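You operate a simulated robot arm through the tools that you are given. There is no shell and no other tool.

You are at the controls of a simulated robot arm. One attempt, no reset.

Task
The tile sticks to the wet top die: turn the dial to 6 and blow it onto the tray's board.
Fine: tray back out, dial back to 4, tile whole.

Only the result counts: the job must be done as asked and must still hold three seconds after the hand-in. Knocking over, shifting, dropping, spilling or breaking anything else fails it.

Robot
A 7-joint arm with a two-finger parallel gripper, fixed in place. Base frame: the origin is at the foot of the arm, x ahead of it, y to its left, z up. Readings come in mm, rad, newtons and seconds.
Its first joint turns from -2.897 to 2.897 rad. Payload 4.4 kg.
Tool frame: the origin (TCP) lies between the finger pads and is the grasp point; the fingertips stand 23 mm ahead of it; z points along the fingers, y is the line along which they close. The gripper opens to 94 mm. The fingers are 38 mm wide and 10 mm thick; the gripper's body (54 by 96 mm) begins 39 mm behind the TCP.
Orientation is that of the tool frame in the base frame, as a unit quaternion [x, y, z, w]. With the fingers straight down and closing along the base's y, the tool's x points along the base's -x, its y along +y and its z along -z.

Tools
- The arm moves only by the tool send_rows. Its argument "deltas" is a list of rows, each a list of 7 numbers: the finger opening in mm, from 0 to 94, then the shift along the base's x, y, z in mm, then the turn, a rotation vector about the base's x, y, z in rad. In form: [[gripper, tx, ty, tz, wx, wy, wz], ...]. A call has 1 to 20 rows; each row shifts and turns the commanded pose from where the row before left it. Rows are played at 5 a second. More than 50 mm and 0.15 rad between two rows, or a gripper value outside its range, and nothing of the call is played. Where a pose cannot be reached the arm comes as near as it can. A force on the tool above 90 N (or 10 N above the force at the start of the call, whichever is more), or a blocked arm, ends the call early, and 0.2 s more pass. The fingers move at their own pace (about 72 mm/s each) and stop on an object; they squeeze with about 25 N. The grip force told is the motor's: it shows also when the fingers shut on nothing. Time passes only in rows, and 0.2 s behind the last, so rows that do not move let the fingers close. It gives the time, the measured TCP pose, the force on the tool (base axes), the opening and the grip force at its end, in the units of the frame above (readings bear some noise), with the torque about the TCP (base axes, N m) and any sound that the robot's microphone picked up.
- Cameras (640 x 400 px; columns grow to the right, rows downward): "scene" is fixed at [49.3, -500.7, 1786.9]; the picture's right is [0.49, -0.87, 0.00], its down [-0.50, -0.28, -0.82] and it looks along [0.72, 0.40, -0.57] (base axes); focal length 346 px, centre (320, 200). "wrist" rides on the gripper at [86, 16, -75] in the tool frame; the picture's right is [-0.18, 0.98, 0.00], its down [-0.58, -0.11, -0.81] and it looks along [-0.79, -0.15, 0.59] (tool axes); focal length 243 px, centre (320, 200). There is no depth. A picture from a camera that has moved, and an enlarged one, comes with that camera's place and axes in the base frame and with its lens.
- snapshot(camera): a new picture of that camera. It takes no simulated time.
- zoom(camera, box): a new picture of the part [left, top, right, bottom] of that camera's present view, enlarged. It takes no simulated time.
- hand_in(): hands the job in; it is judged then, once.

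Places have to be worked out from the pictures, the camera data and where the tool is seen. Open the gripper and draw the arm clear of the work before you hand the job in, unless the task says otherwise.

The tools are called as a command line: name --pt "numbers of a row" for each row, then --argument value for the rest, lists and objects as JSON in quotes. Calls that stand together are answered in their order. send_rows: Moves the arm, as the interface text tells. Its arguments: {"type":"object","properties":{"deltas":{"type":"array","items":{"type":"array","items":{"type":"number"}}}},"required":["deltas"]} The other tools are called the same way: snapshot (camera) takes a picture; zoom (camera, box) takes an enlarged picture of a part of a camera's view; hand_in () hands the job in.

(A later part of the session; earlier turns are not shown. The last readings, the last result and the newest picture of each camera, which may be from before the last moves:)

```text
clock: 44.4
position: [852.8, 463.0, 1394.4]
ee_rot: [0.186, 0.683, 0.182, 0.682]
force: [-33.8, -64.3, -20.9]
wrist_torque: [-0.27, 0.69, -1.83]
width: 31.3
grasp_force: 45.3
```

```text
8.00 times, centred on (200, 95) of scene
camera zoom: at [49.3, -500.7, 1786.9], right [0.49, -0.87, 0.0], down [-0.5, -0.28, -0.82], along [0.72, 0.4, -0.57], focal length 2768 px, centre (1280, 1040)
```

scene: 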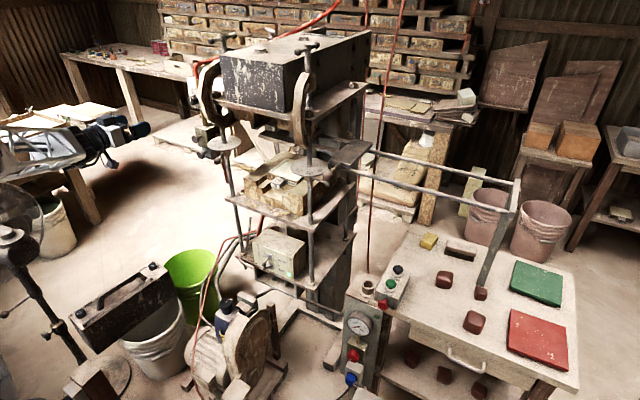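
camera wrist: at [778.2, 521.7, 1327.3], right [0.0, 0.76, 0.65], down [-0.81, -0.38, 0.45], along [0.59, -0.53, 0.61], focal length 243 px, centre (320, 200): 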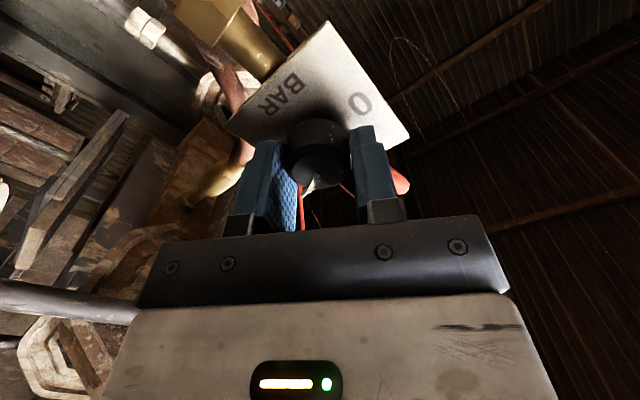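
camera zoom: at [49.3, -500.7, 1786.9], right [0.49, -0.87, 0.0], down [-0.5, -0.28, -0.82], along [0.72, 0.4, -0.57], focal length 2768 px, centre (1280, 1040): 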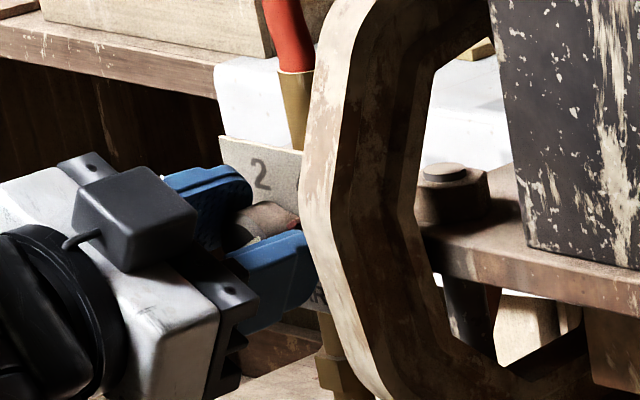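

Side force has risen to about −64 N in y. I zoom in to see whether the knob turns with the gripper or a finger is fouling something.

zoom --camera "wrist" --box '[220, 90, 420, 215]'

zoom --camera "scene" --box '[176, 86, 208, 106]'

```text
3.20 times, centred on (320, 152) of wrist
camera zoom: at [778.2, 521.7, 1327.3], right [0.0, 0.76, 0.65], down [-0.81, -0.38, 0.45], along [0.59, -0.53, 0.61], focal length 776 px, centre (320, 352)
```

zoom: 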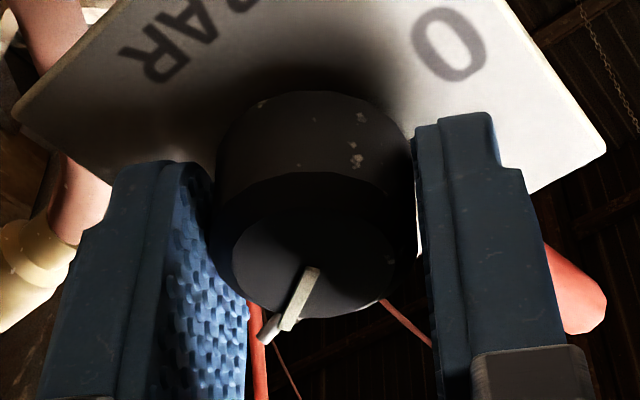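

```text
16.00 times, centred on (192, 96) of scene
camera zoom: at [49.3, -500.7, 1786.9], right [0.49, -0.87, 0.0], down [-0.5, -0.28, -0.82], along [0.72, 0.4, -0.57], focal length 5536 px, centre (2368, 1864)
```

zoom: 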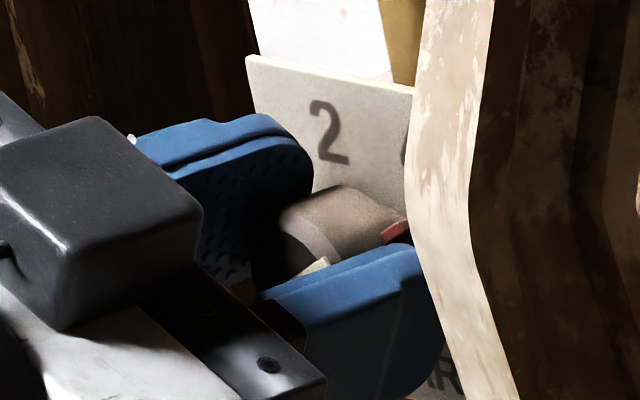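

The knob is turning with the gripper (line and red tab moved together); the side force comes from the knob axis being a few mm lower than my TCP. I shift the command down slightly and re-read the force.

send_rows --pt "26 0 -1 -2 0 0 0" --pt "26 0 0 0 0 0 0"

```text
clock: 45.0
position: [852.8, 464.1, 1394.2]
ee_rot: [0.185, 0.683, 0.185, 0.682]
force: [-4.4, -41.2, -2.5]
wrist_torque: [-0.18, 0.21, -0.74]
width: 31.2
grasp_force: 44.8
```

The force dropped to −41 N. I shift a bit more in −y and down.

send_rows --pt "26 0 -2 -1 0 0 0" --pt "26 0 0 0 0 0 0"

```text
clock: 45.6
position: [851.9, 463.5, 1392.1]
ee_rot: [0.184, 0.683, 0.185, 0.683]
force: [27.2, 4.6, 20.6]
wrist_torque: [0.09, -0.45, -0.07]
width: 31.3
grasp_force: 44.9
```

Nearly balanced now. I continue the turn another 30°, easing z down slightly as I go.

send_rows --pt "26 0 0 -0.3 0.105 0 0" --pt "26 0 0 -0.3 0.105 0 0" --pt "26 0 0 -0.3 0.105 0 0"

zoom --camera "wrist" --box '[220, 90, 420, 215]'

```text
clock: 46.4
position: [852.0, 462.1, 1391.2]
ee_rot: [0.29, 0.645, 0.289, 0.645]
force: [22.7, 12.7, 32.7]
wrist_torque: [0.13, -0.66, 0.16]
width: 31.4
grasp_force: 44.9
```

```text
3.20 times, centred on (320, 152) of wrist
camera zoom: at [777.7, 538.5, 1347.0], right [0.0, 0.51, 0.86], down [-0.81, -0.51, 0.3], along [0.59, -0.69, 0.41], focal length 776 px, centre (320, 352)
```

zoom: 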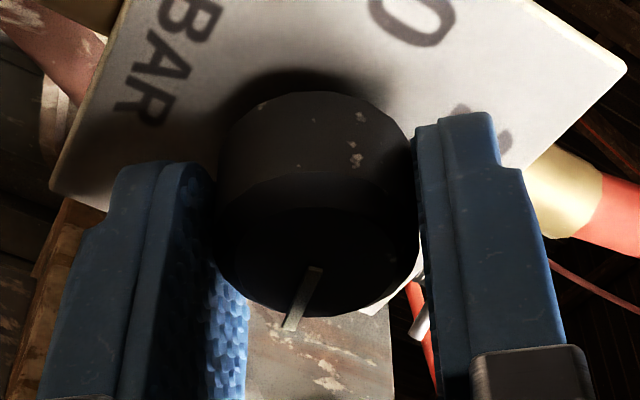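

The knob is following (≈48° so far). I turn the remaining ~12°.

send_rows --pt "26 0 0 0.5 0.102 0 0" --pt "26 0 0 0.5 0.102 0 0" --pt "26 0 0 0 0 0 0"

zoom --camera "wrist" --box '[220, 90, 420, 215]'

zoom --camera "scene" --box '[176, 86, 208, 106]'

```text
clock: 47.2
position: [851.9, 462.2, 1392.4]
ee_rot: [0.354, 0.613, 0.353, 0.611]
force: [1.6, 4.3, 28.8]
wrist_torque: [0.11, -0.82, -0.55]
width: 31.4
grasp_force: 45.1
```

```text
3.20 times, centred on (320, 152) of wrist
camera zoom: at [777.6, 545.7, 1362.6], right [0.0, 0.33, 0.94], down [-0.81, -0.56, 0.2], along [0.59, -0.76, 0.27], focal length 776 px, centre (320, 352)
```

zoom: 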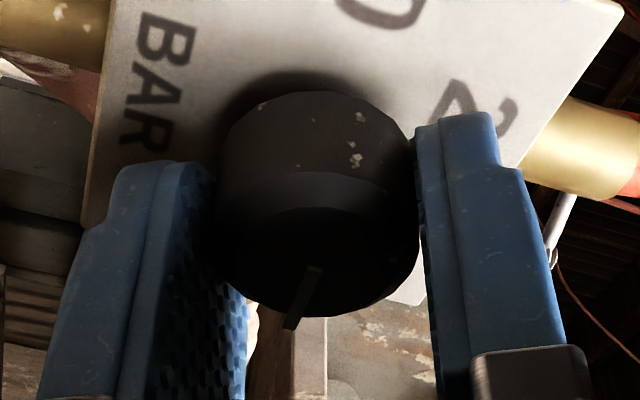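

```text
16.00 times, centred on (192, 96) of scene
camera zoom: at [49.3, -500.7, 1786.9], right [0.49, -0.87, 0.0], down [-0.5, -0.28, -0.82], along [0.72, 0.4, -0.57], focal length 5536 px, centre (2368, 1864)
```

zoom: 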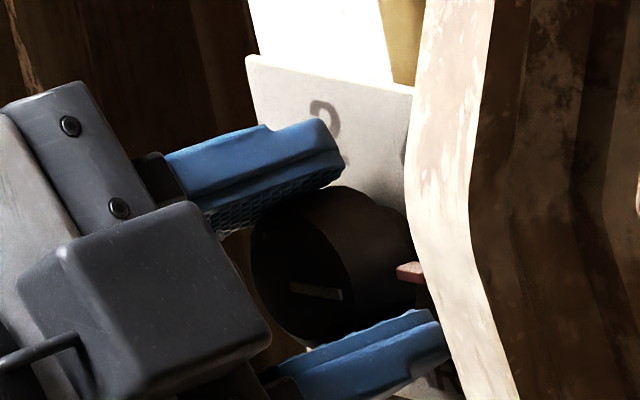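

The measured roll is exactly 60°. I zoom tighter to judge the pointer against the 6 before releasing.

zoom --camera "scene" --box '[184, 94, 204, 106.5]'

zoom --camera "wrist" --box '[280, 150, 360, 200]'

```text
16.00 times, centred on (194, 100) of scene
camera zoom: at [49.3, -500.7, 1786.9], right [0.49, -0.87, 0.0], down [-0.5, -0.28, -0.82], along [0.72, 0.4, -0.57], focal length 5536 px, centre (2336, 1796)
```

zoom: 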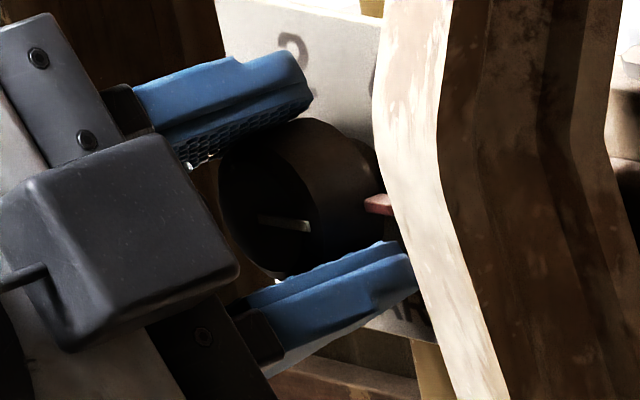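

```text
8.00 times, centred on (320, 175) of wrist
camera zoom: at [777.6, 545.7, 1362.6], right [0.0, 0.33, 0.94], down [-0.81, -0.56, 0.2], along [0.59, -0.76, 0.27], focal length 1941 px, centre (320, 400)
```

zoom: 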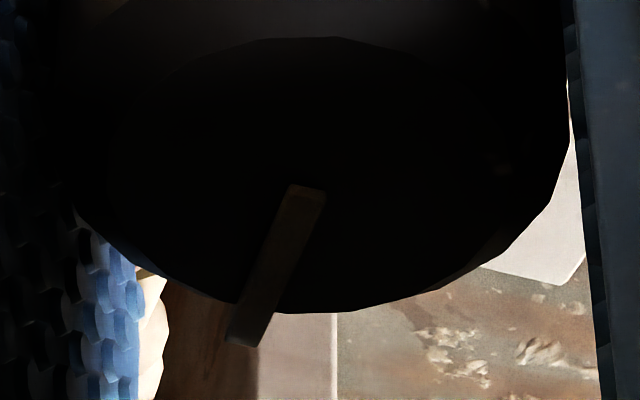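

I release the knob, back off straight, undo the roll and look at the dial squarely.

send_rows --pt "50 0 0 0 0 0 0" --pt "56 0 0 0 0 0 0" --pt "56 -20 0 0 0 0 0" --pt "56 -30 0 0 0 0 0" --pt "56 -30 0 0 -0.131 0 0" --pt "56 -30 0 0 -0.131 0 0" --pt "56 0 0 0 -0.131 0 0" --pt "56 0 0 0 -0.131 0 0" --pt "56 0 0 0 -0.131 0 0" --pt "56 0 0 0 -0.131 0 0" --pt "56 0 0 0 -0.131 0 0" --pt "56 0 0 0 -0.131 0 0"

zoom --camera "wrist" --box '[240, 0, 400, 100]'

zoom --camera "scene" --box '[180, 85, 212, 105]'

```text
clock: 49.8
position: [742.7, 463.0, 1392.1]
ee_rot: [-0.001, 0.708, -0.002, 0.707]
force: [0.6, 0.3, -1.3]
wrist_torque: [0.01, -0.03, -0.02]
width: 56.1
grasp_force: 0.1
```

```text
4.00 times, centred on (320, 50) of wrist
camera zoom: at [668.1, 479.2, 1304.3], right [0.0, 0.98, 0.18], down [-0.81, -0.11, 0.58], along [0.59, -0.15, 0.79], focal length 970 px, centre (320, 800)
```

zoom: 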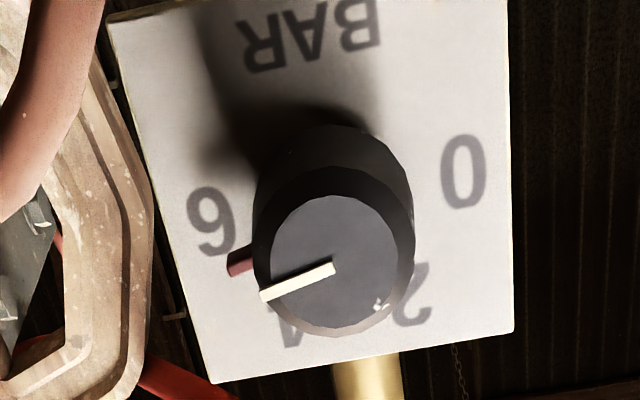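

```text
16.00 times, centred on (196, 95) of scene
camera zoom: at [49.3, -500.7, 1786.9], right [0.49, -0.87, 0.0], down [-0.5, -0.28, -0.82], along [0.72, 0.4, -0.57], focal length 5536 px, centre (2304, 1880)
```

zoom: 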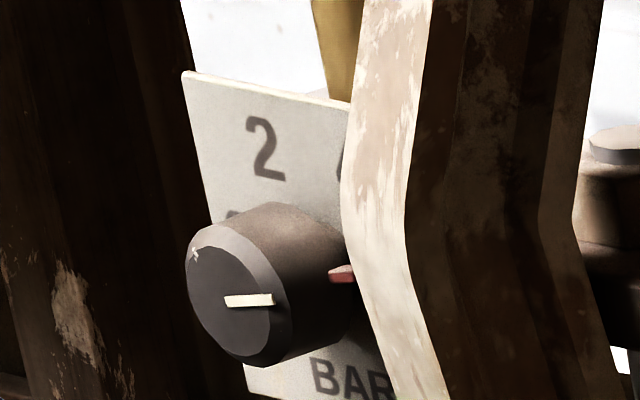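

While gripped the pointer read ≈179°, but after release it sits ≈170° – the residual side force dragged it back about 10°. I'll regrip better centred (+2.3 mm y), rolled 50°, turn the last ~10°, and unload the force before releasing.

send_rows --pt "56 0 1.2 0.2 0.1455 0 0" --pt "56 0 1.1 0.1 0.1455 0 0" --pt "56 0 0 0 0.1455 0 0" --pt "56 0 0 0 0.1455 0 0" --pt "56 20 0 0 0.1455 0 0" --pt "56 25 0 0 0.1455 0 0" --pt "56 25 0 0 0 0 0" --pt "56 25 0 0 0 0 0" --pt "56 14 0 0 0 0 0" --pt "56 0 0 0 0 0 0"

zoom --camera "wrist" --box '[220, 90, 420, 215]'

zoom --camera "scene" --box '[176, 86, 208, 106]'

```text
clock: 52.0
position: [853.2, 464.7, 1391.4]
ee_rot: [0.299, 0.642, 0.297, 0.641]
force: [0.6, -0.6, -0.1]
wrist_torque: [0.01, 0.0, 0.02]
width: 56.1
grasp_force: 0.1
```

```text
3.20 times, centred on (320, 152) of wrist
camera zoom: at [778.1, 542.0, 1348.6], right [0.0, 0.49, 0.87], down [-0.81, -0.51, 0.29], along [0.59, -0.7, 0.4], focal length 776 px, centre (320, 352)
```

zoom: 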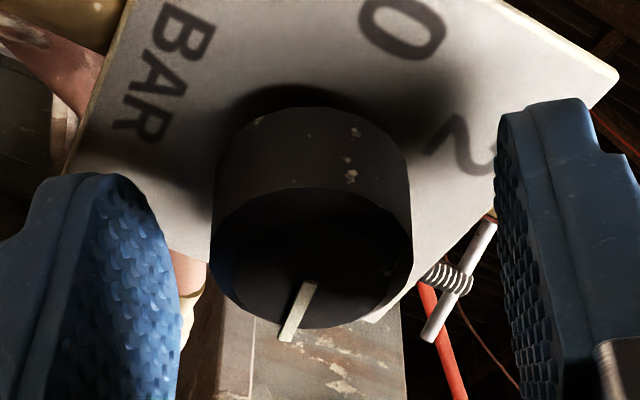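

```text
16.00 times, centred on (192, 96) of scene
camera zoom: at [49.3, -500.7, 1786.9], right [0.49, -0.87, 0.0], down [-0.5, -0.28, -0.82], along [0.72, 0.4, -0.57], focal length 5536 px, centre (2368, 1864)
```

zoom: 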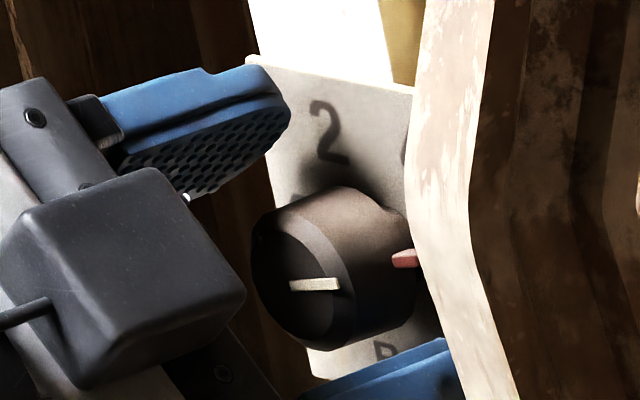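

The knob centre is about 1 mm toward the lower finger; I nudge by that and close.

send_rows --pt "44 0 -0.5 -0.7 0 0 0" --pt "36 0 0 0 0 0 0" --pt "28 0 0 0 0 0 0" --pt "26 0 0 0 0 0 0" --pt "26 0 0 0 0 0 0"

zoom --camera "scene" --box '[176, 86, 208, 106]'

```text
clock: 53.2
position: [852.5, 463.3, 1389.9]
ee_rot: [0.298, 0.642, 0.298, 0.641]
force: [-5.2, -10.5, -7.8]
wrist_torque: [-0.01, 0.05, -0.4]
width: 31.3
grasp_force: 44.6
```

```text
16.00 times, centred on (192, 96) of scene
camera zoom: at [49.3, -500.7, 1786.9], right [0.49, -0.87, 0.0], down [-0.5, -0.28, -0.82], along [0.72, 0.4, -0.57], focal length 5536 px, centre (2368, 1864)
```

zoom: 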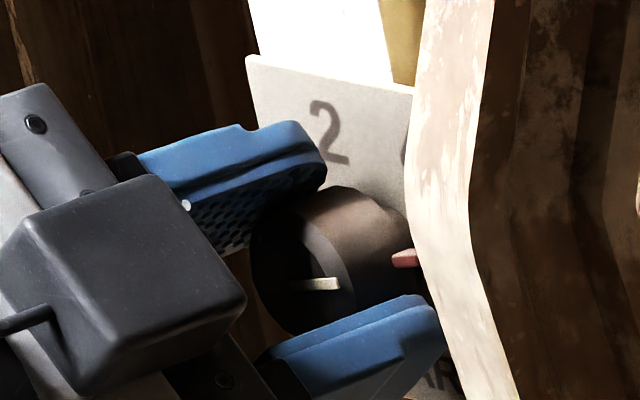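

Grip is nearly force-free. I turn about 10° further with a tiny centring shift, then measure the pointer again.

send_rows --pt "26 0 -0.4 -0.5 0.09 0 0" --pt "26 0 0 0 0.095 0 0" --pt "26 0 0 0 0 0 0"

zoom --camera "scene" --box '[186, 96, 202, 106]'

zoom --camera "wrist" --box '[280, 150, 360, 200]'

```text
clock: 54.0
position: [852.1, 464.5, 1390.9]
ee_rot: [0.356, 0.612, 0.355, 0.61]
force: [31.6, 13.3, -0.2]
wrist_torque: [0.0, -0.02, 0.31]
width: 31.4
grasp_force: 44.7
```

```text
16.00 times, centred on (194, 101) of scene
camera zoom: at [49.3, -500.7, 1786.9], right [0.49, -0.87, 0.0], down [-0.5, -0.28, -0.82], along [0.72, 0.4, -0.57], focal length 5536 px, centre (2336, 1784)
```

zoom: 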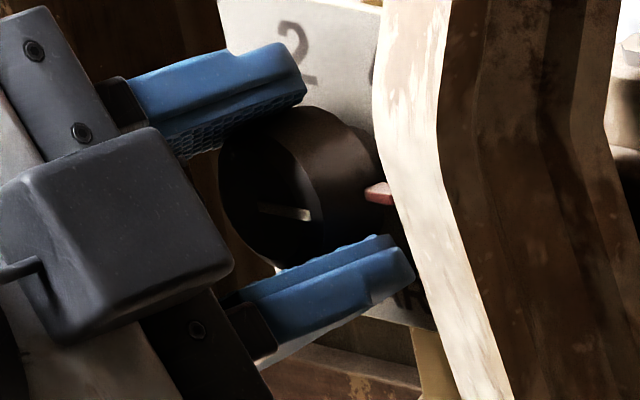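

```text
8.00 times, centred on (320, 175) of wrist
camera zoom: at [777.5, 548.2, 1362.1], right [0.0, 0.32, 0.95], down [-0.81, -0.56, 0.19], along [0.59, -0.76, 0.26], focal length 1941 px, centre (320, 400)
```

zoom: 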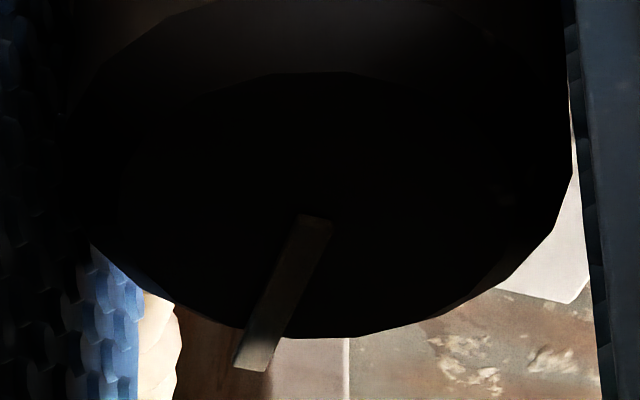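

Pointer now reads ≈179° again and side forces are small. I relieve the residual force slightly and release.

send_rows --pt "26 -1.5 0.6 0 0 0 0" --pt "26 0 0 0 0 0 0"

```text
clock: 54.6
position: [848.6, 462.5, 1391.5]
ee_rot: [0.357, 0.611, 0.356, 0.61]
force: [32.8, 4.9, 3.4]
wrist_torque: [0.01, -0.14, -0.04]
width: 31.4
grasp_force: 45.2
```

send_rows --pt "40 0 0 0 0 0 0" --pt "56 0 0 0 0 0 0" --pt "56 0 0 0 0 0 0"

zoom --camera "scene" --box '[186, 96, 202, 106]'

zoom --camera "wrist" --box '[280, 150, 360, 200]'

```text
clock: 55.4
position: [850.7, 464.2, 1390.3]
ee_rot: [0.356, 0.611, 0.357, 0.61]
force: [-0.3, -0.1, 0.2]
wrist_torque: [-0.02, 0.04, -0.01]
width: 56.1
grasp_force: 0.1
```

```text
16.00 times, centred on (194, 101) of scene
camera zoom: at [49.3, -500.7, 1786.9], right [0.49, -0.87, 0.0], down [-0.5, -0.28, -0.82], along [0.72, 0.4, -0.57], focal length 5536 px, centre (2336, 1784)
```

zoom: 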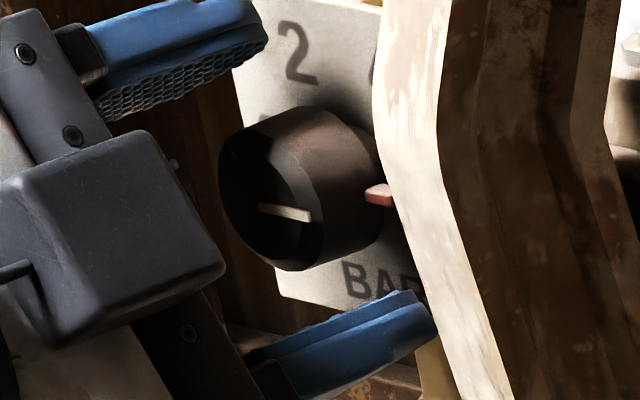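

```text
8.00 times, centred on (320, 175) of wrist
camera zoom: at [775.4, 548.3, 1362.1], right [0.0, 0.32, 0.95], down [-0.81, -0.56, 0.19], along [0.59, -0.76, 0.26], focal length 1941 px, centre (320, 400)
```

zoom: 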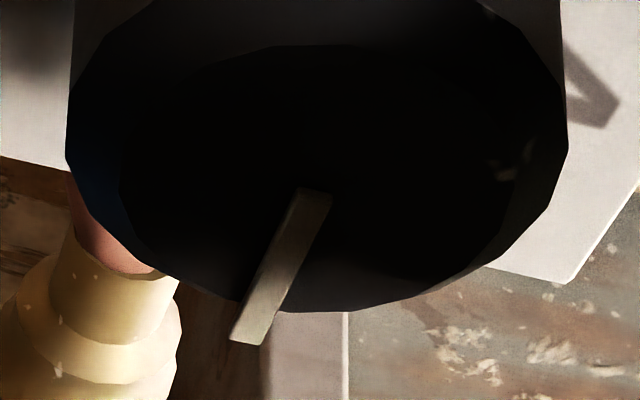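

The pointer stays at 6 (≈177–180°). I retreat, undo the roll and verify from the front.

send_rows --pt "56 -20 0 0 0 0 0" --pt "56 -30 0 0 0 0 0" --pt "56 -30 0 0 -0.131 0 0" --pt "56 -30 0 0 -0.131 0 0" --pt "56 0 0 0 -0.131 0 0" --pt "56 0 0 0 -0.131 0 0" --pt "56 0 0 0 -0.131 0 0" --pt "56 0 0 0 -0.131 0 0" --pt "56 0 0 0 -0.131 0 0" --pt "56 0 0 0 -0.141 0 0"

zoom --camera "wrist" --box '[240, 0, 400, 100]'

zoom --camera "scene" --box '[180, 85, 212, 105]'

```text
clock: 57.6
position: [739.7, 464.2, 1389.5]
ee_rot: [-0.001, 0.708, -0.002, 0.707]
force: [0.1, 0.7, 0.9]
wrist_torque: [0.01, -0.02, -0.04]
width: 55.9
grasp_force: 0.0
```

```text
4.00 times, centred on (320, 50) of wrist
camera zoom: at [665.8, 481.2, 1303.4], right [0.0, 0.98, 0.18], down [-0.81, -0.1, 0.58], along [0.59, -0.15, 0.79], focal length 970 px, centre (320, 800)
```

zoom: 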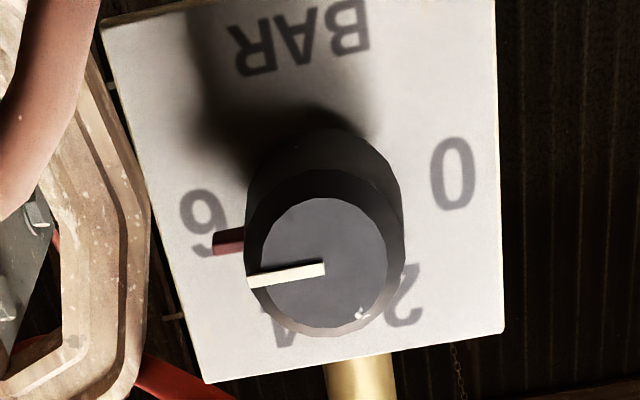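

```text
16.00 times, centred on (196, 95) of scene
camera zoom: at [49.3, -500.7, 1786.9], right [0.49, -0.87, 0.0], down [-0.5, -0.28, -0.82], along [0.72, 0.4, -0.57], focal length 5536 px, centre (2304, 1880)
```

zoom: 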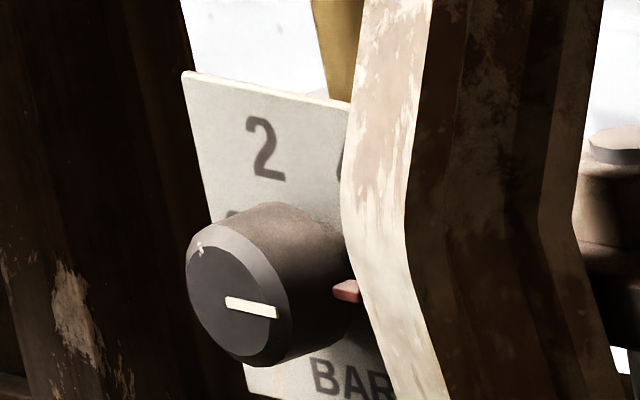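

Front view confirms the pointer lies along the 6–0 line: dial is at 6. Now I move down in front of the TOP valve knob (est. 853, 468, 1246), closing the fingers for a push.

send_rows --pt "40 -10 1 -30 0 0 0" --pt "20 -10 1 -30 0 0 0" --pt "0 0 1 -30 0 0 0" --pt "0 0 1 -30 0 0 0" --pt "0 0 0 -23 0 0 0" --pt "0 0 0 0 0 0 0"

snapshot --camera "wrist"

zoom --camera "wrist" --box '[240, 0, 400, 100]'

zoom --camera "scene" --box '[160, 115, 256, 175]'

```text
clock: 59.0
position: [718.5, 467.8, 1245.7]
ee_rot: [0.0, 0.708, -0.002, 0.707]
force: [0.2, 0.4, -0.5]
wrist_torque: [-0.04, 0.02, 0.01]
width: 0.2
grasp_force: 25.4
```

```text
taken
camera wrist: at [644.6, 484.0, 1159.4], right [0.0, 0.98, 0.18], down [-0.81, -0.11, 0.58], along [0.59, -0.15, 0.79], focal length 243 px, centre (320, 200)
```

wrist: 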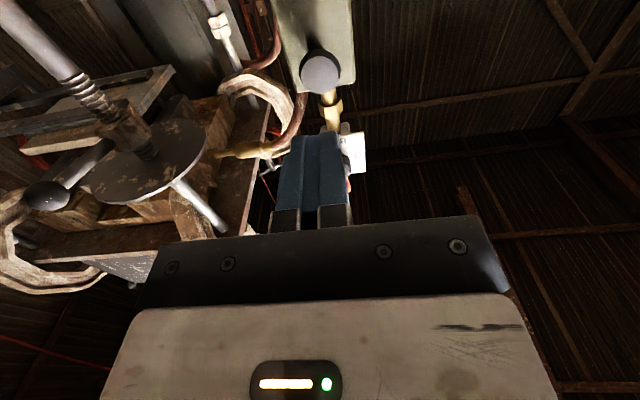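

```text
4.00 times, centred on (320, 50) of wrist
camera zoom: at [644.6, 484.0, 1159.4], right [0.0, 0.98, 0.18], down [-0.81, -0.11, 0.58], along [0.59, -0.15, 0.79], focal length 970 px, centre (320, 800)
```

zoom: 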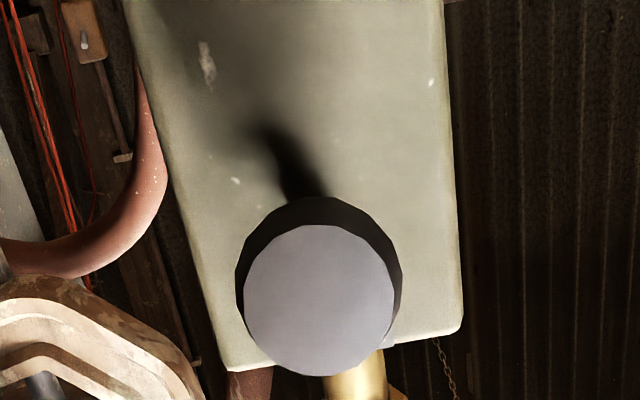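

```text
6.67 times, centred on (208, 145) of scene
camera zoom: at [49.3, -500.7, 1786.9], right [0.49, -0.87, 0.0], down [-0.5, -0.28, -0.82], along [0.72, 0.4, -0.57], focal length 2307 px, centre (1067, 567)
```

zoom: 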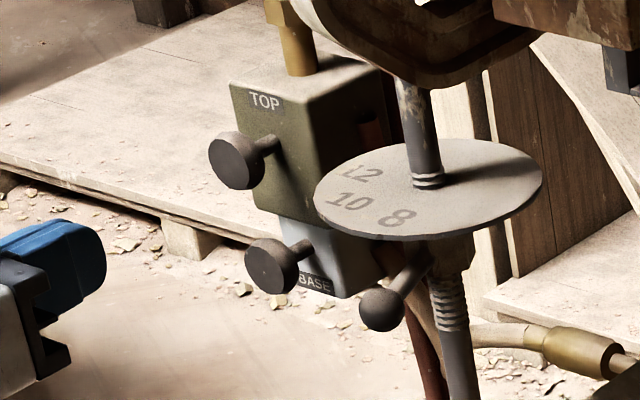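

TOP knob face is at about (838, 466, 1253), 30 mm wide; BASE is 70 mm lower. I line up the closed fingertips with TOP and approach to just short of contact.

send_rows --pt "0 25 -1 4 0 0 0" --pt "0 25 -1 3.5 0 0 0" --pt "0 20 0 0 0 0 0" --pt "0 15 0 0 0 0 0" --pt "0 0 0 0 0 0 0"

snapshot --camera "wrist"

zoom --camera "scene" --box '[160, 115, 256, 175]'

```text
clock: 60.2
position: [805.6, 465.1, 1254.4]
ee_rot: [0.0, 0.708, -0.002, 0.707]
force: [-0.6, -0.3, -0.4]
wrist_torque: [-0.02, -0.01, 0.0]
width: 0.0
grasp_force: 25.7
```

```text
taken
camera wrist: at [731.2, 482.4, 1168.5], right [0.0, 0.98, 0.18], down [-0.81, -0.11, 0.58], along [0.59, -0.15, 0.79], focal length 243 px, centre (320, 200)
```

wrist: 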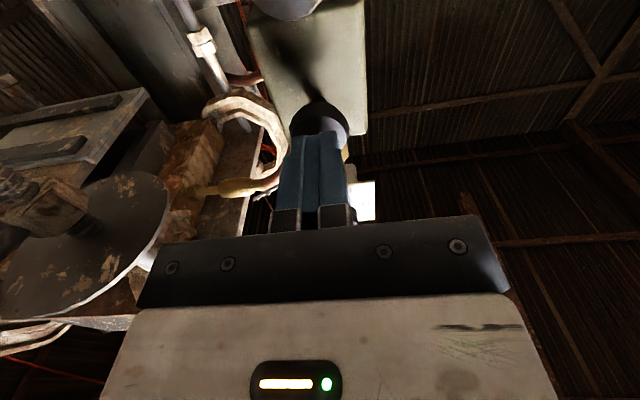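

```text
6.67 times, centred on (208, 145) of scene
camera zoom: at [49.3, -500.7, 1786.9], right [0.49, -0.87, 0.0], down [-0.5, -0.28, -0.82], along [0.72, 0.4, -0.57], focal length 2307 px, centre (1067, 567)
```

zoom: 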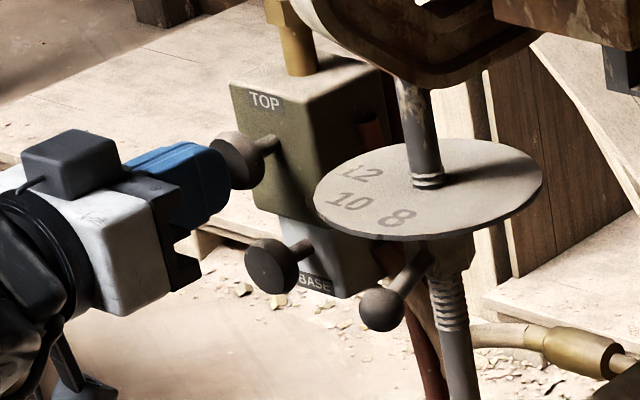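

The fingertips are right in front of the TOP knob. I press in small steps, reading force and sound.

send_rows --pt "0 4 0 0 0 0 0" --pt "0 4 0 0 0 0 0" --pt "0 3 0 0 0 0 0"

zoom --camera "scene" --box '[160, 115, 256, 175]'

```text
clock: 61.0
position: [816.7, 466.1, 1255.9]
ee_rot: [-0.001, 0.708, -0.002, 0.706]
force: [-3.1, -0.4, -0.1]
wrist_torque: [0.01, 0.02, 0.0]
width: 0.0
grasp_force: 24.9
```

```text
6.67 times, centred on (208, 145) of scene
camera zoom: at [49.3, -500.7, 1786.9], right [0.49, -0.87, 0.0], down [-0.5, -0.28, -0.82], along [0.72, 0.4, -0.57], focal length 2307 px, centre (1067, 567)
```

zoom: 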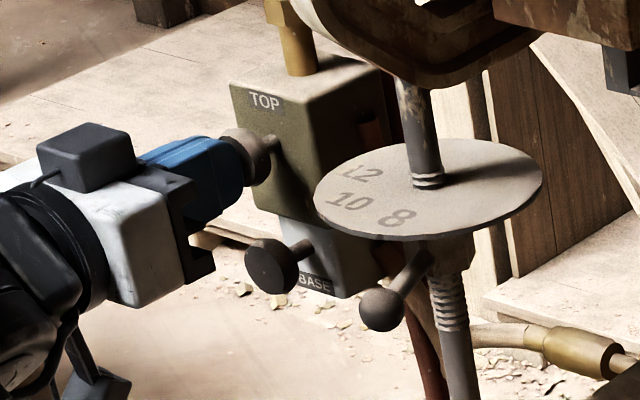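

Contact (−3 N), the knob yields. I press further.

send_rows --pt "0 3 0 0 0 0 0" --pt "0 3 0 0 0 0 0" --pt "0 0 0 0 0 0 0"

zoom --camera "scene" --box '[240, 100, 320, 150]'

zoom --camera "scene" --box '[160, 115, 256, 175]'

```text
clock: 61.8
position: [821.1, 466.5, 1255.7]
ee_rot: [-0.001, 0.707, 0.0, 0.707]
force: [-5.1, -0.6, 0.5]
wrist_torque: [0.04, -0.01, -0.03]
width: 0.0
grasp_force: 24.9
heard: click
```

```text
8.00 times, centred on (280, 125) of scene
camera zoom: at [49.3, -500.7, 1786.9], right [0.49, -0.87, 0.0], down [-0.5, -0.28, -0.82], along [0.72, 0.4, -0.57], focal length 2768 px, centre (640, 800)
```

zoom: 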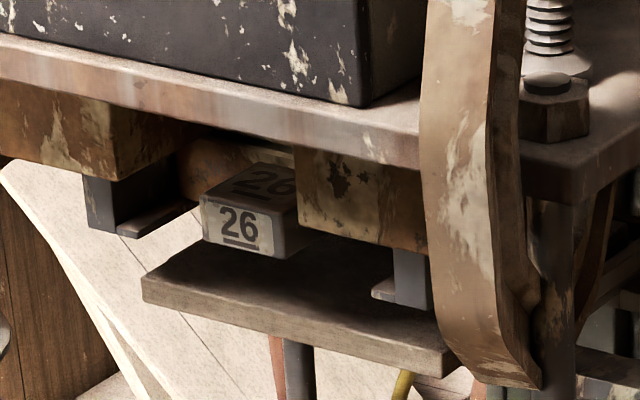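

```text
6.67 times, centred on (208, 145) of scene
camera zoom: at [49.3, -500.7, 1786.9], right [0.49, -0.87, 0.0], down [-0.5, -0.28, -0.82], along [0.72, 0.4, -0.57], focal length 2307 px, centre (1067, 567)
```

zoom: 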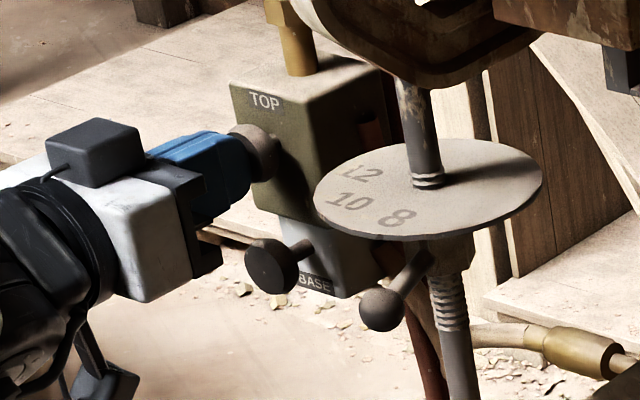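

A click was heard – the valve is actuated. I hold it for about a second and listen.

send_rows --pt "0 1 0 0 0 0 0" --pt "0 0 0 0 0 0 0" --pt "0 0 0 0 0 0 0" --pt "0 0 0 0 0 0 0"

zoom --camera "scene" --box '[240, 100, 320, 150]'

snapshot --camera "wrist"

```text
clock: 62.8
position: [822.2, 466.1, 1255.3]
ee_rot: [-0.001, 0.708, -0.002, 0.706]
force: [-5.9, 1.9, -0.5]
wrist_torque: [0.02, -0.03, 0.03]
width: 0.2
grasp_force: 25.2
```

```text
8.00 times, centred on (280, 125) of scene
camera zoom: at [49.3, -500.7, 1786.9], right [0.49, -0.87, 0.0], down [-0.5, -0.28, -0.82], along [0.72, 0.4, -0.57], focal length 2768 px, centre (640, 800)
```

zoom: 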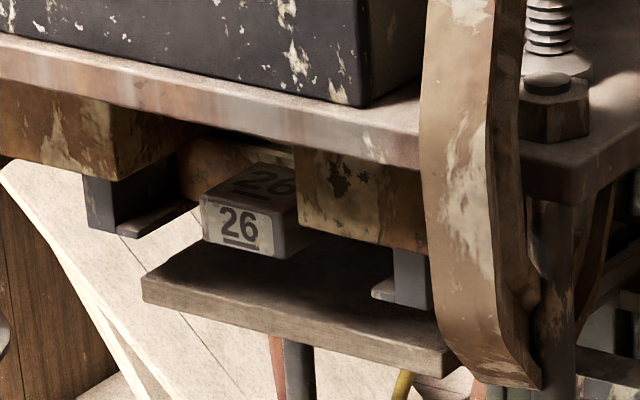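

```text
taken
camera wrist: at [748.0, 483.0, 1168.6], right [0.0, 0.98, 0.18], down [-0.81, -0.11, 0.58], along [0.59, -0.15, 0.79], focal length 243 px, centre (320, 200)
```

wrist: 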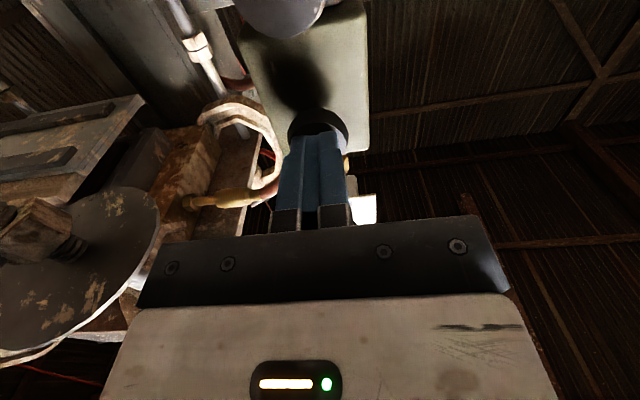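

Only a click so far and low force. I press deeper in case there is more travel, still listening.

send_rows --pt "0 2 0 0 0 0 0" --pt "0 2 0 0 0 0 0" --pt "0 2 0 0 0 0 0" --pt "0 0 0 0 0 0 0" --pt "0 0 0 0 0 0 0"

zoom --camera "scene" --box '[240, 100, 320, 150]'

```text
clock: 63.6
position: [826.3, 465.5, 1255.1]
ee_rot: [0.0, 0.708, -0.002, 0.706]
force: [-67.4, -21.4, 0.5]
wrist_torque: [-0.11, 0.06, -0.56]
width: 0.0
grasp_force: 24.6
stopped in row 4: the force on the tool passed its limit at 96 N (the readings are from after the stop); the commanded pose is now the measured one
```

```text
8.00 times, centred on (280, 125) of scene
camera zoom: at [49.3, -500.7, 1786.9], right [0.49, -0.87, 0.0], down [-0.5, -0.28, -0.82], along [0.72, 0.4, -0.57], focal length 2768 px, centre (640, 800)
```

zoom: 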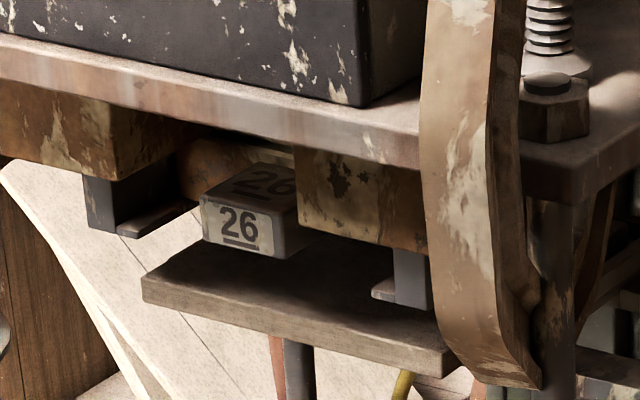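

The knob is at its end of travel (96 N). I back off the knob, listening, and then look at the tile from the front.

send_rows --pt "0 -3 0 0 0 0 0" --pt "0 -10 0 0 0 0 0" --pt "0 -20 0 0 0 0 0" --pt "0 -30 0 0 0 0 0" --pt "0 0 0 0 0 0 0"

zoom --camera "scene" --box '[160, 115, 256, 175]'

snapshot --camera "wrist"

```text
clock: 64.8
position: [762.4, 468.5, 1253.6]
ee_rot: [0.0, 0.708, -0.002, 0.706]
force: [-0.1, 0.1, -0.5]
wrist_torque: [-0.01, -0.01, -0.02]
width: 0.0
grasp_force: 24.8
```

```text
6.67 times, centred on (208, 145) of scene
camera zoom: at [49.3, -500.7, 1786.9], right [0.49, -0.87, 0.0], down [-0.5, -0.28, -0.82], along [0.72, 0.4, -0.57], focal length 2307 px, centre (1067, 567)
```

zoom: 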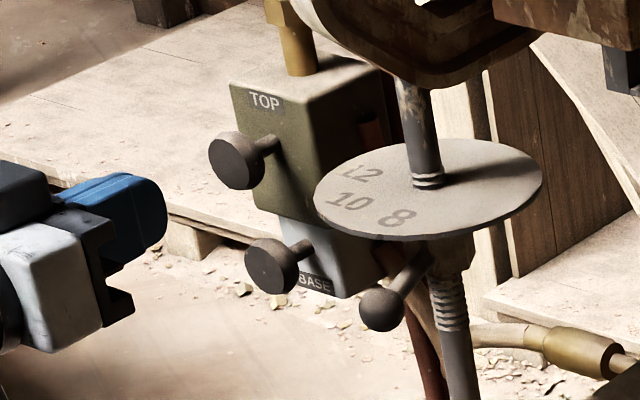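

```text
taken
camera wrist: at [688.5, 484.6, 1167.6], right [0.0, 0.98, 0.18], down [-0.8, -0.11, 0.58], along [0.59, -0.15, 0.79], focal length 243 px, centre (320, 200)
```

wrist: 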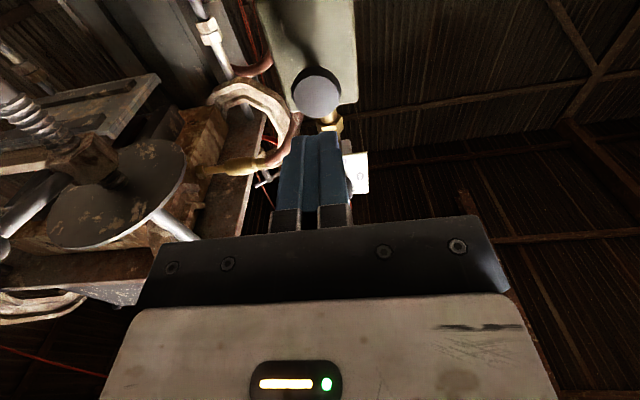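

The knob sprang back. I go to the earlier front viewpoint to see whether the tile has dropped.

send_rows --pt "0 -46 0 0 0 0 0" --pt "0 -46 -20 -5 0 0 0" --pt "0 -46 -36 -5 0 0 0" --pt "0 0 -36 -5 0 0 0" --pt "0 0 -36 -5 0 0 0" --pt "0 0 -36 -5 0 0 0" --pt "0 0 -36 -5 0 0 0" --pt "0 0 -36 -5 0 0 0" --pt "0 0 -36 -5 0 0 0" --pt "0 0 -36 0 0 0 0" --pt "0 0 -21 0 0 0 0"

zoom --camera "wrist" --box '[180, 0, 436, 160]'

snapshot --camera "scene"

```text
refused: row 2 steps farther than a row can; nothing moved
```

```text
2.50 times, centred on (308, 80) of wrist
camera zoom: at [688.5, 484.6, 1167.6], right [0.0, 0.98, 0.18], down [-0.8, -0.11, 0.58], along [0.59, -0.15, 0.79], focal length 606 px, centre (350, 500)
```

zoom: 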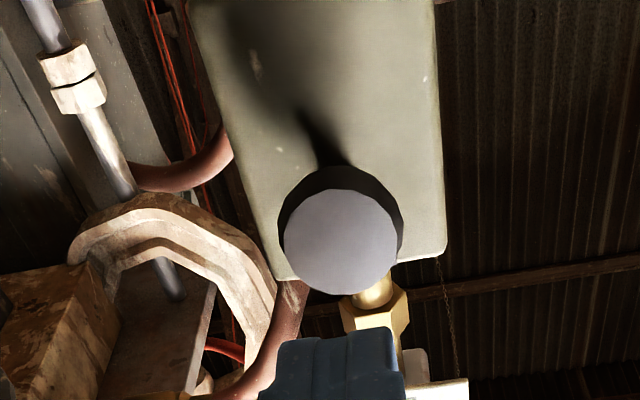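

```text
taken
```

scene: 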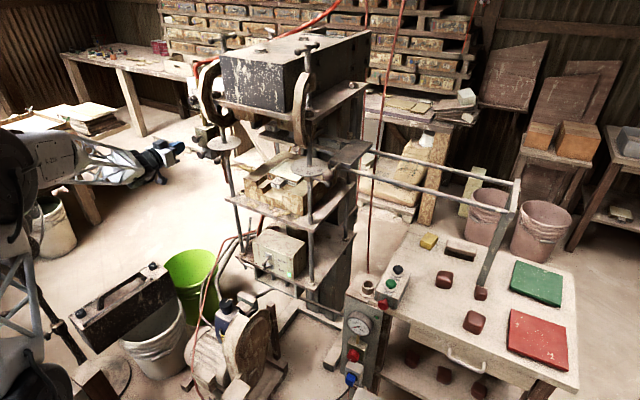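

One row exceeded the step limit, so nothing moved. I resend with smaller steps.

send_rows --pt "0 -45 0 0 0 0 0" --pt "0 -35 -20 -5 0 0 0" --pt "0 -30 -30 -5 0 0 0" --pt "0 -28 -30 -5 0 0 0" --pt "0 0 -36 -5 0 0 0" --pt "0 0 -36 -5 0 0 0" --pt "0 0 -36 -5 0 0 0" --pt "0 0 -36 -5 0 0 0" --pt "0 0 -36 -5 0 0 0" --pt "0 0 -36 0 0 0 0" --pt "0 0 -33 0 0 0 0"

zoom --camera "wrist" --box '[180, 0, 436, 160]'

```text
clock: 67.2
position: [627.2, 136.4, 1214.7]
ee_rot: [-0.001, 0.708, -0.001, 0.706]
force: [-0.6, -0.9, -0.2]
wrist_torque: [0.01, 0.02, 0.02]
width: 0.0
grasp_force: 25.4
```

```text
2.50 times, centred on (308, 80) of wrist
camera zoom: at [552.6, 153.4, 1128.2], right [0.0, 0.98, 0.18], down [-0.8, -0.11, 0.58], along [0.59, -0.15, 0.79], focal length 606 px, centre (350, 500)
```

zoom: 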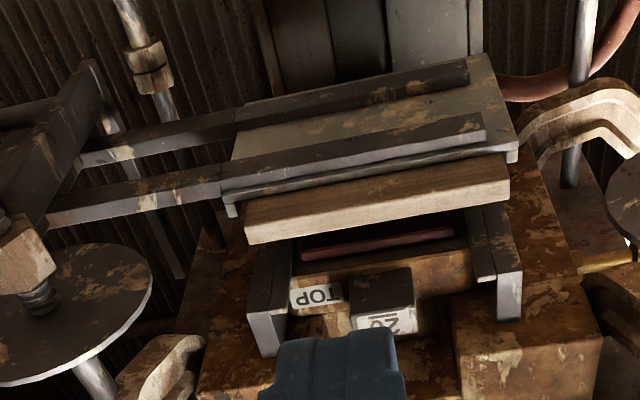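

The tile is still stuck to the die, and I heard only a click with no hiss, so air may not be flowing. I examine the MOTOR/AIR switch box and other parts closely.

zoom --camera "scene" --box '[248, 240, 312, 280]'

zoom --camera "scene" --box '[256, 250, 288, 270]'

zoom --camera "scene" --box '[180, 270, 308, 350]'

zoom --camera "scene" --box '[310, 270, 438, 350]'

snapshot --camera "wrist"

```text
10.00 times, centred on (280, 260) of scene
camera zoom: at [49.3, -500.7, 1786.9], right [0.49, -0.87, 0.0], down [-0.5, -0.28, -0.82], along [0.72, 0.4, -0.57], focal length 3460 px, centre (720, -400)
```

zoom: 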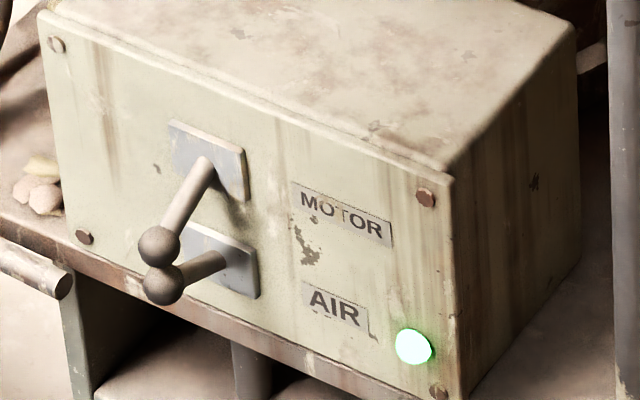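

```text
16.00 times, centred on (272, 260) of scene
camera zoom: at [49.3, -500.7, 1786.9], right [0.49, -0.87, 0.0], down [-0.5, -0.28, -0.82], along [0.72, 0.4, -0.57], focal length 5536 px, centre (1088, -760)
```

zoom: 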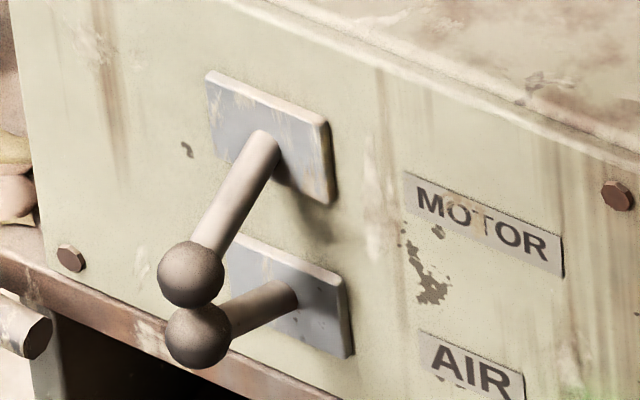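

```text
5.00 times, centred on (244, 310) of scene
camera zoom: at [49.3, -500.7, 1786.9], right [0.49, -0.87, 0.0], down [-0.5, -0.28, -0.82], along [0.72, 0.4, -0.57], focal length 1730 px, centre (700, -350)
```

zoom: 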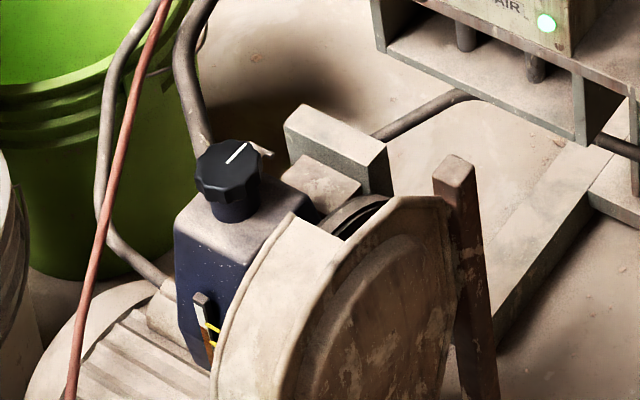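

```text
5.00 times, centred on (374, 310) of scene
camera zoom: at [49.3, -500.7, 1786.9], right [0.49, -0.87, 0.0], down [-0.5, -0.28, -0.82], along [0.72, 0.4, -0.57], focal length 1730 px, centre (50, -350)
```

zoom: 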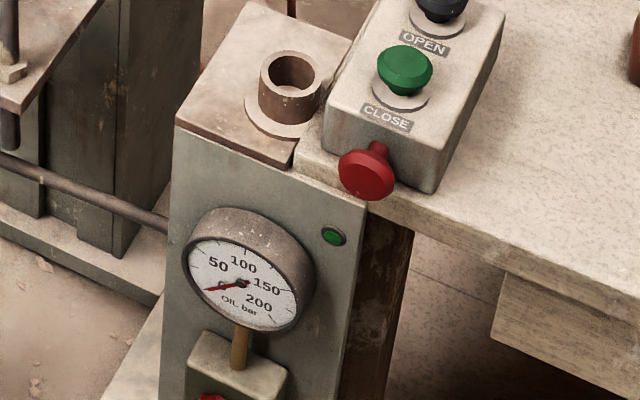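

```text
taken
camera wrist: at [552.6, 153.4, 1128.2], right [0.0, 0.98, 0.18], down [-0.8, -0.11, 0.58], along [0.59, -0.15, 0.79], focal length 243 px, centre (320, 200)
```

wrist: 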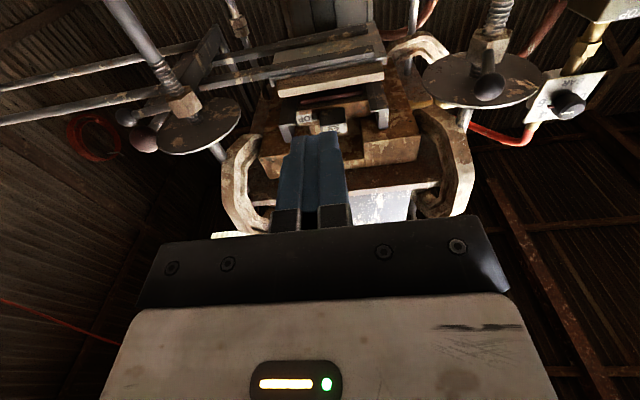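

AIR lever is up with its lamp lit (air on); MOTOR is down/off. The dial is at 6, so perhaps the blow must be held longer. I go back to the TOP knob for a longer, firmer press.

send_rows --pt "0 0 40 5 0 0 0" --pt "0 0 40 5 0 0 0" --pt "0 0 40 5 0 0 0" --pt "0 0 40 5 0 0 0" --pt "0 0 40 5 0 0 0" --pt "0 0 40 5 0 0 0" --pt "0 20 35 5 0 0 0" --pt "0 30 30 4 0 0 0" --pt "0 35 24 0 0 0 0" --pt "0 35 0 0 0 0 0" --pt "0 35 0 0 0 0 0" --pt "0 20 0 0 0 0 0" --pt "0 0 0 0 0 0 0"

snapshot --camera "wrist"

zoom --camera "scene" --box '[160, 75, 256, 175]'

```text
clock: 70.0
position: [800.9, 466.4, 1252.7]
ee_rot: [-0.001, 0.708, -0.001, 0.706]
force: [0.2, -0.3, 0.5]
wrist_torque: [0.01, -0.02, 0.02]
width: 0.0
grasp_force: 24.6
```

```text
taken
camera wrist: at [727.0, 483.4, 1166.6], right [0.0, 0.98, 0.18], down [-0.81, -0.11, 0.58], along [0.59, -0.15, 0.79], focal length 243 px, centre (320, 200)
```

wrist: 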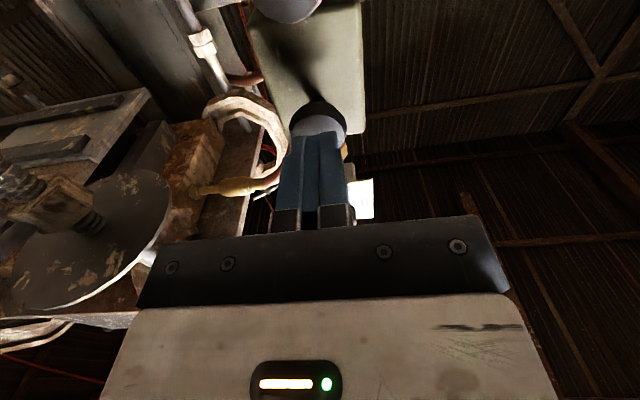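

```text
4.00 times, centred on (208, 125) of scene
camera zoom: at [49.3, -500.7, 1786.9], right [0.49, -0.87, 0.0], down [-0.5, -0.28, -0.82], along [0.72, 0.4, -0.57], focal length 1384 px, centre (768, 500)
```

zoom: 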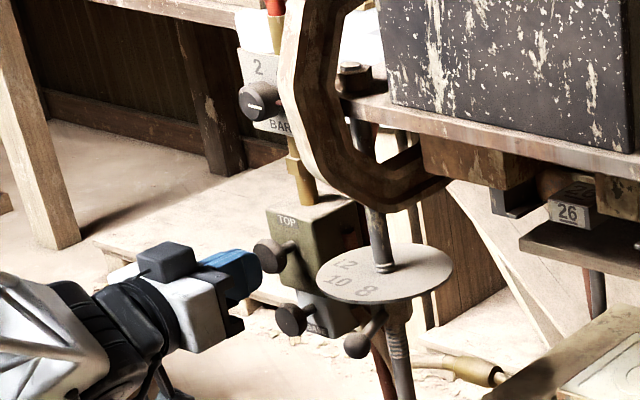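

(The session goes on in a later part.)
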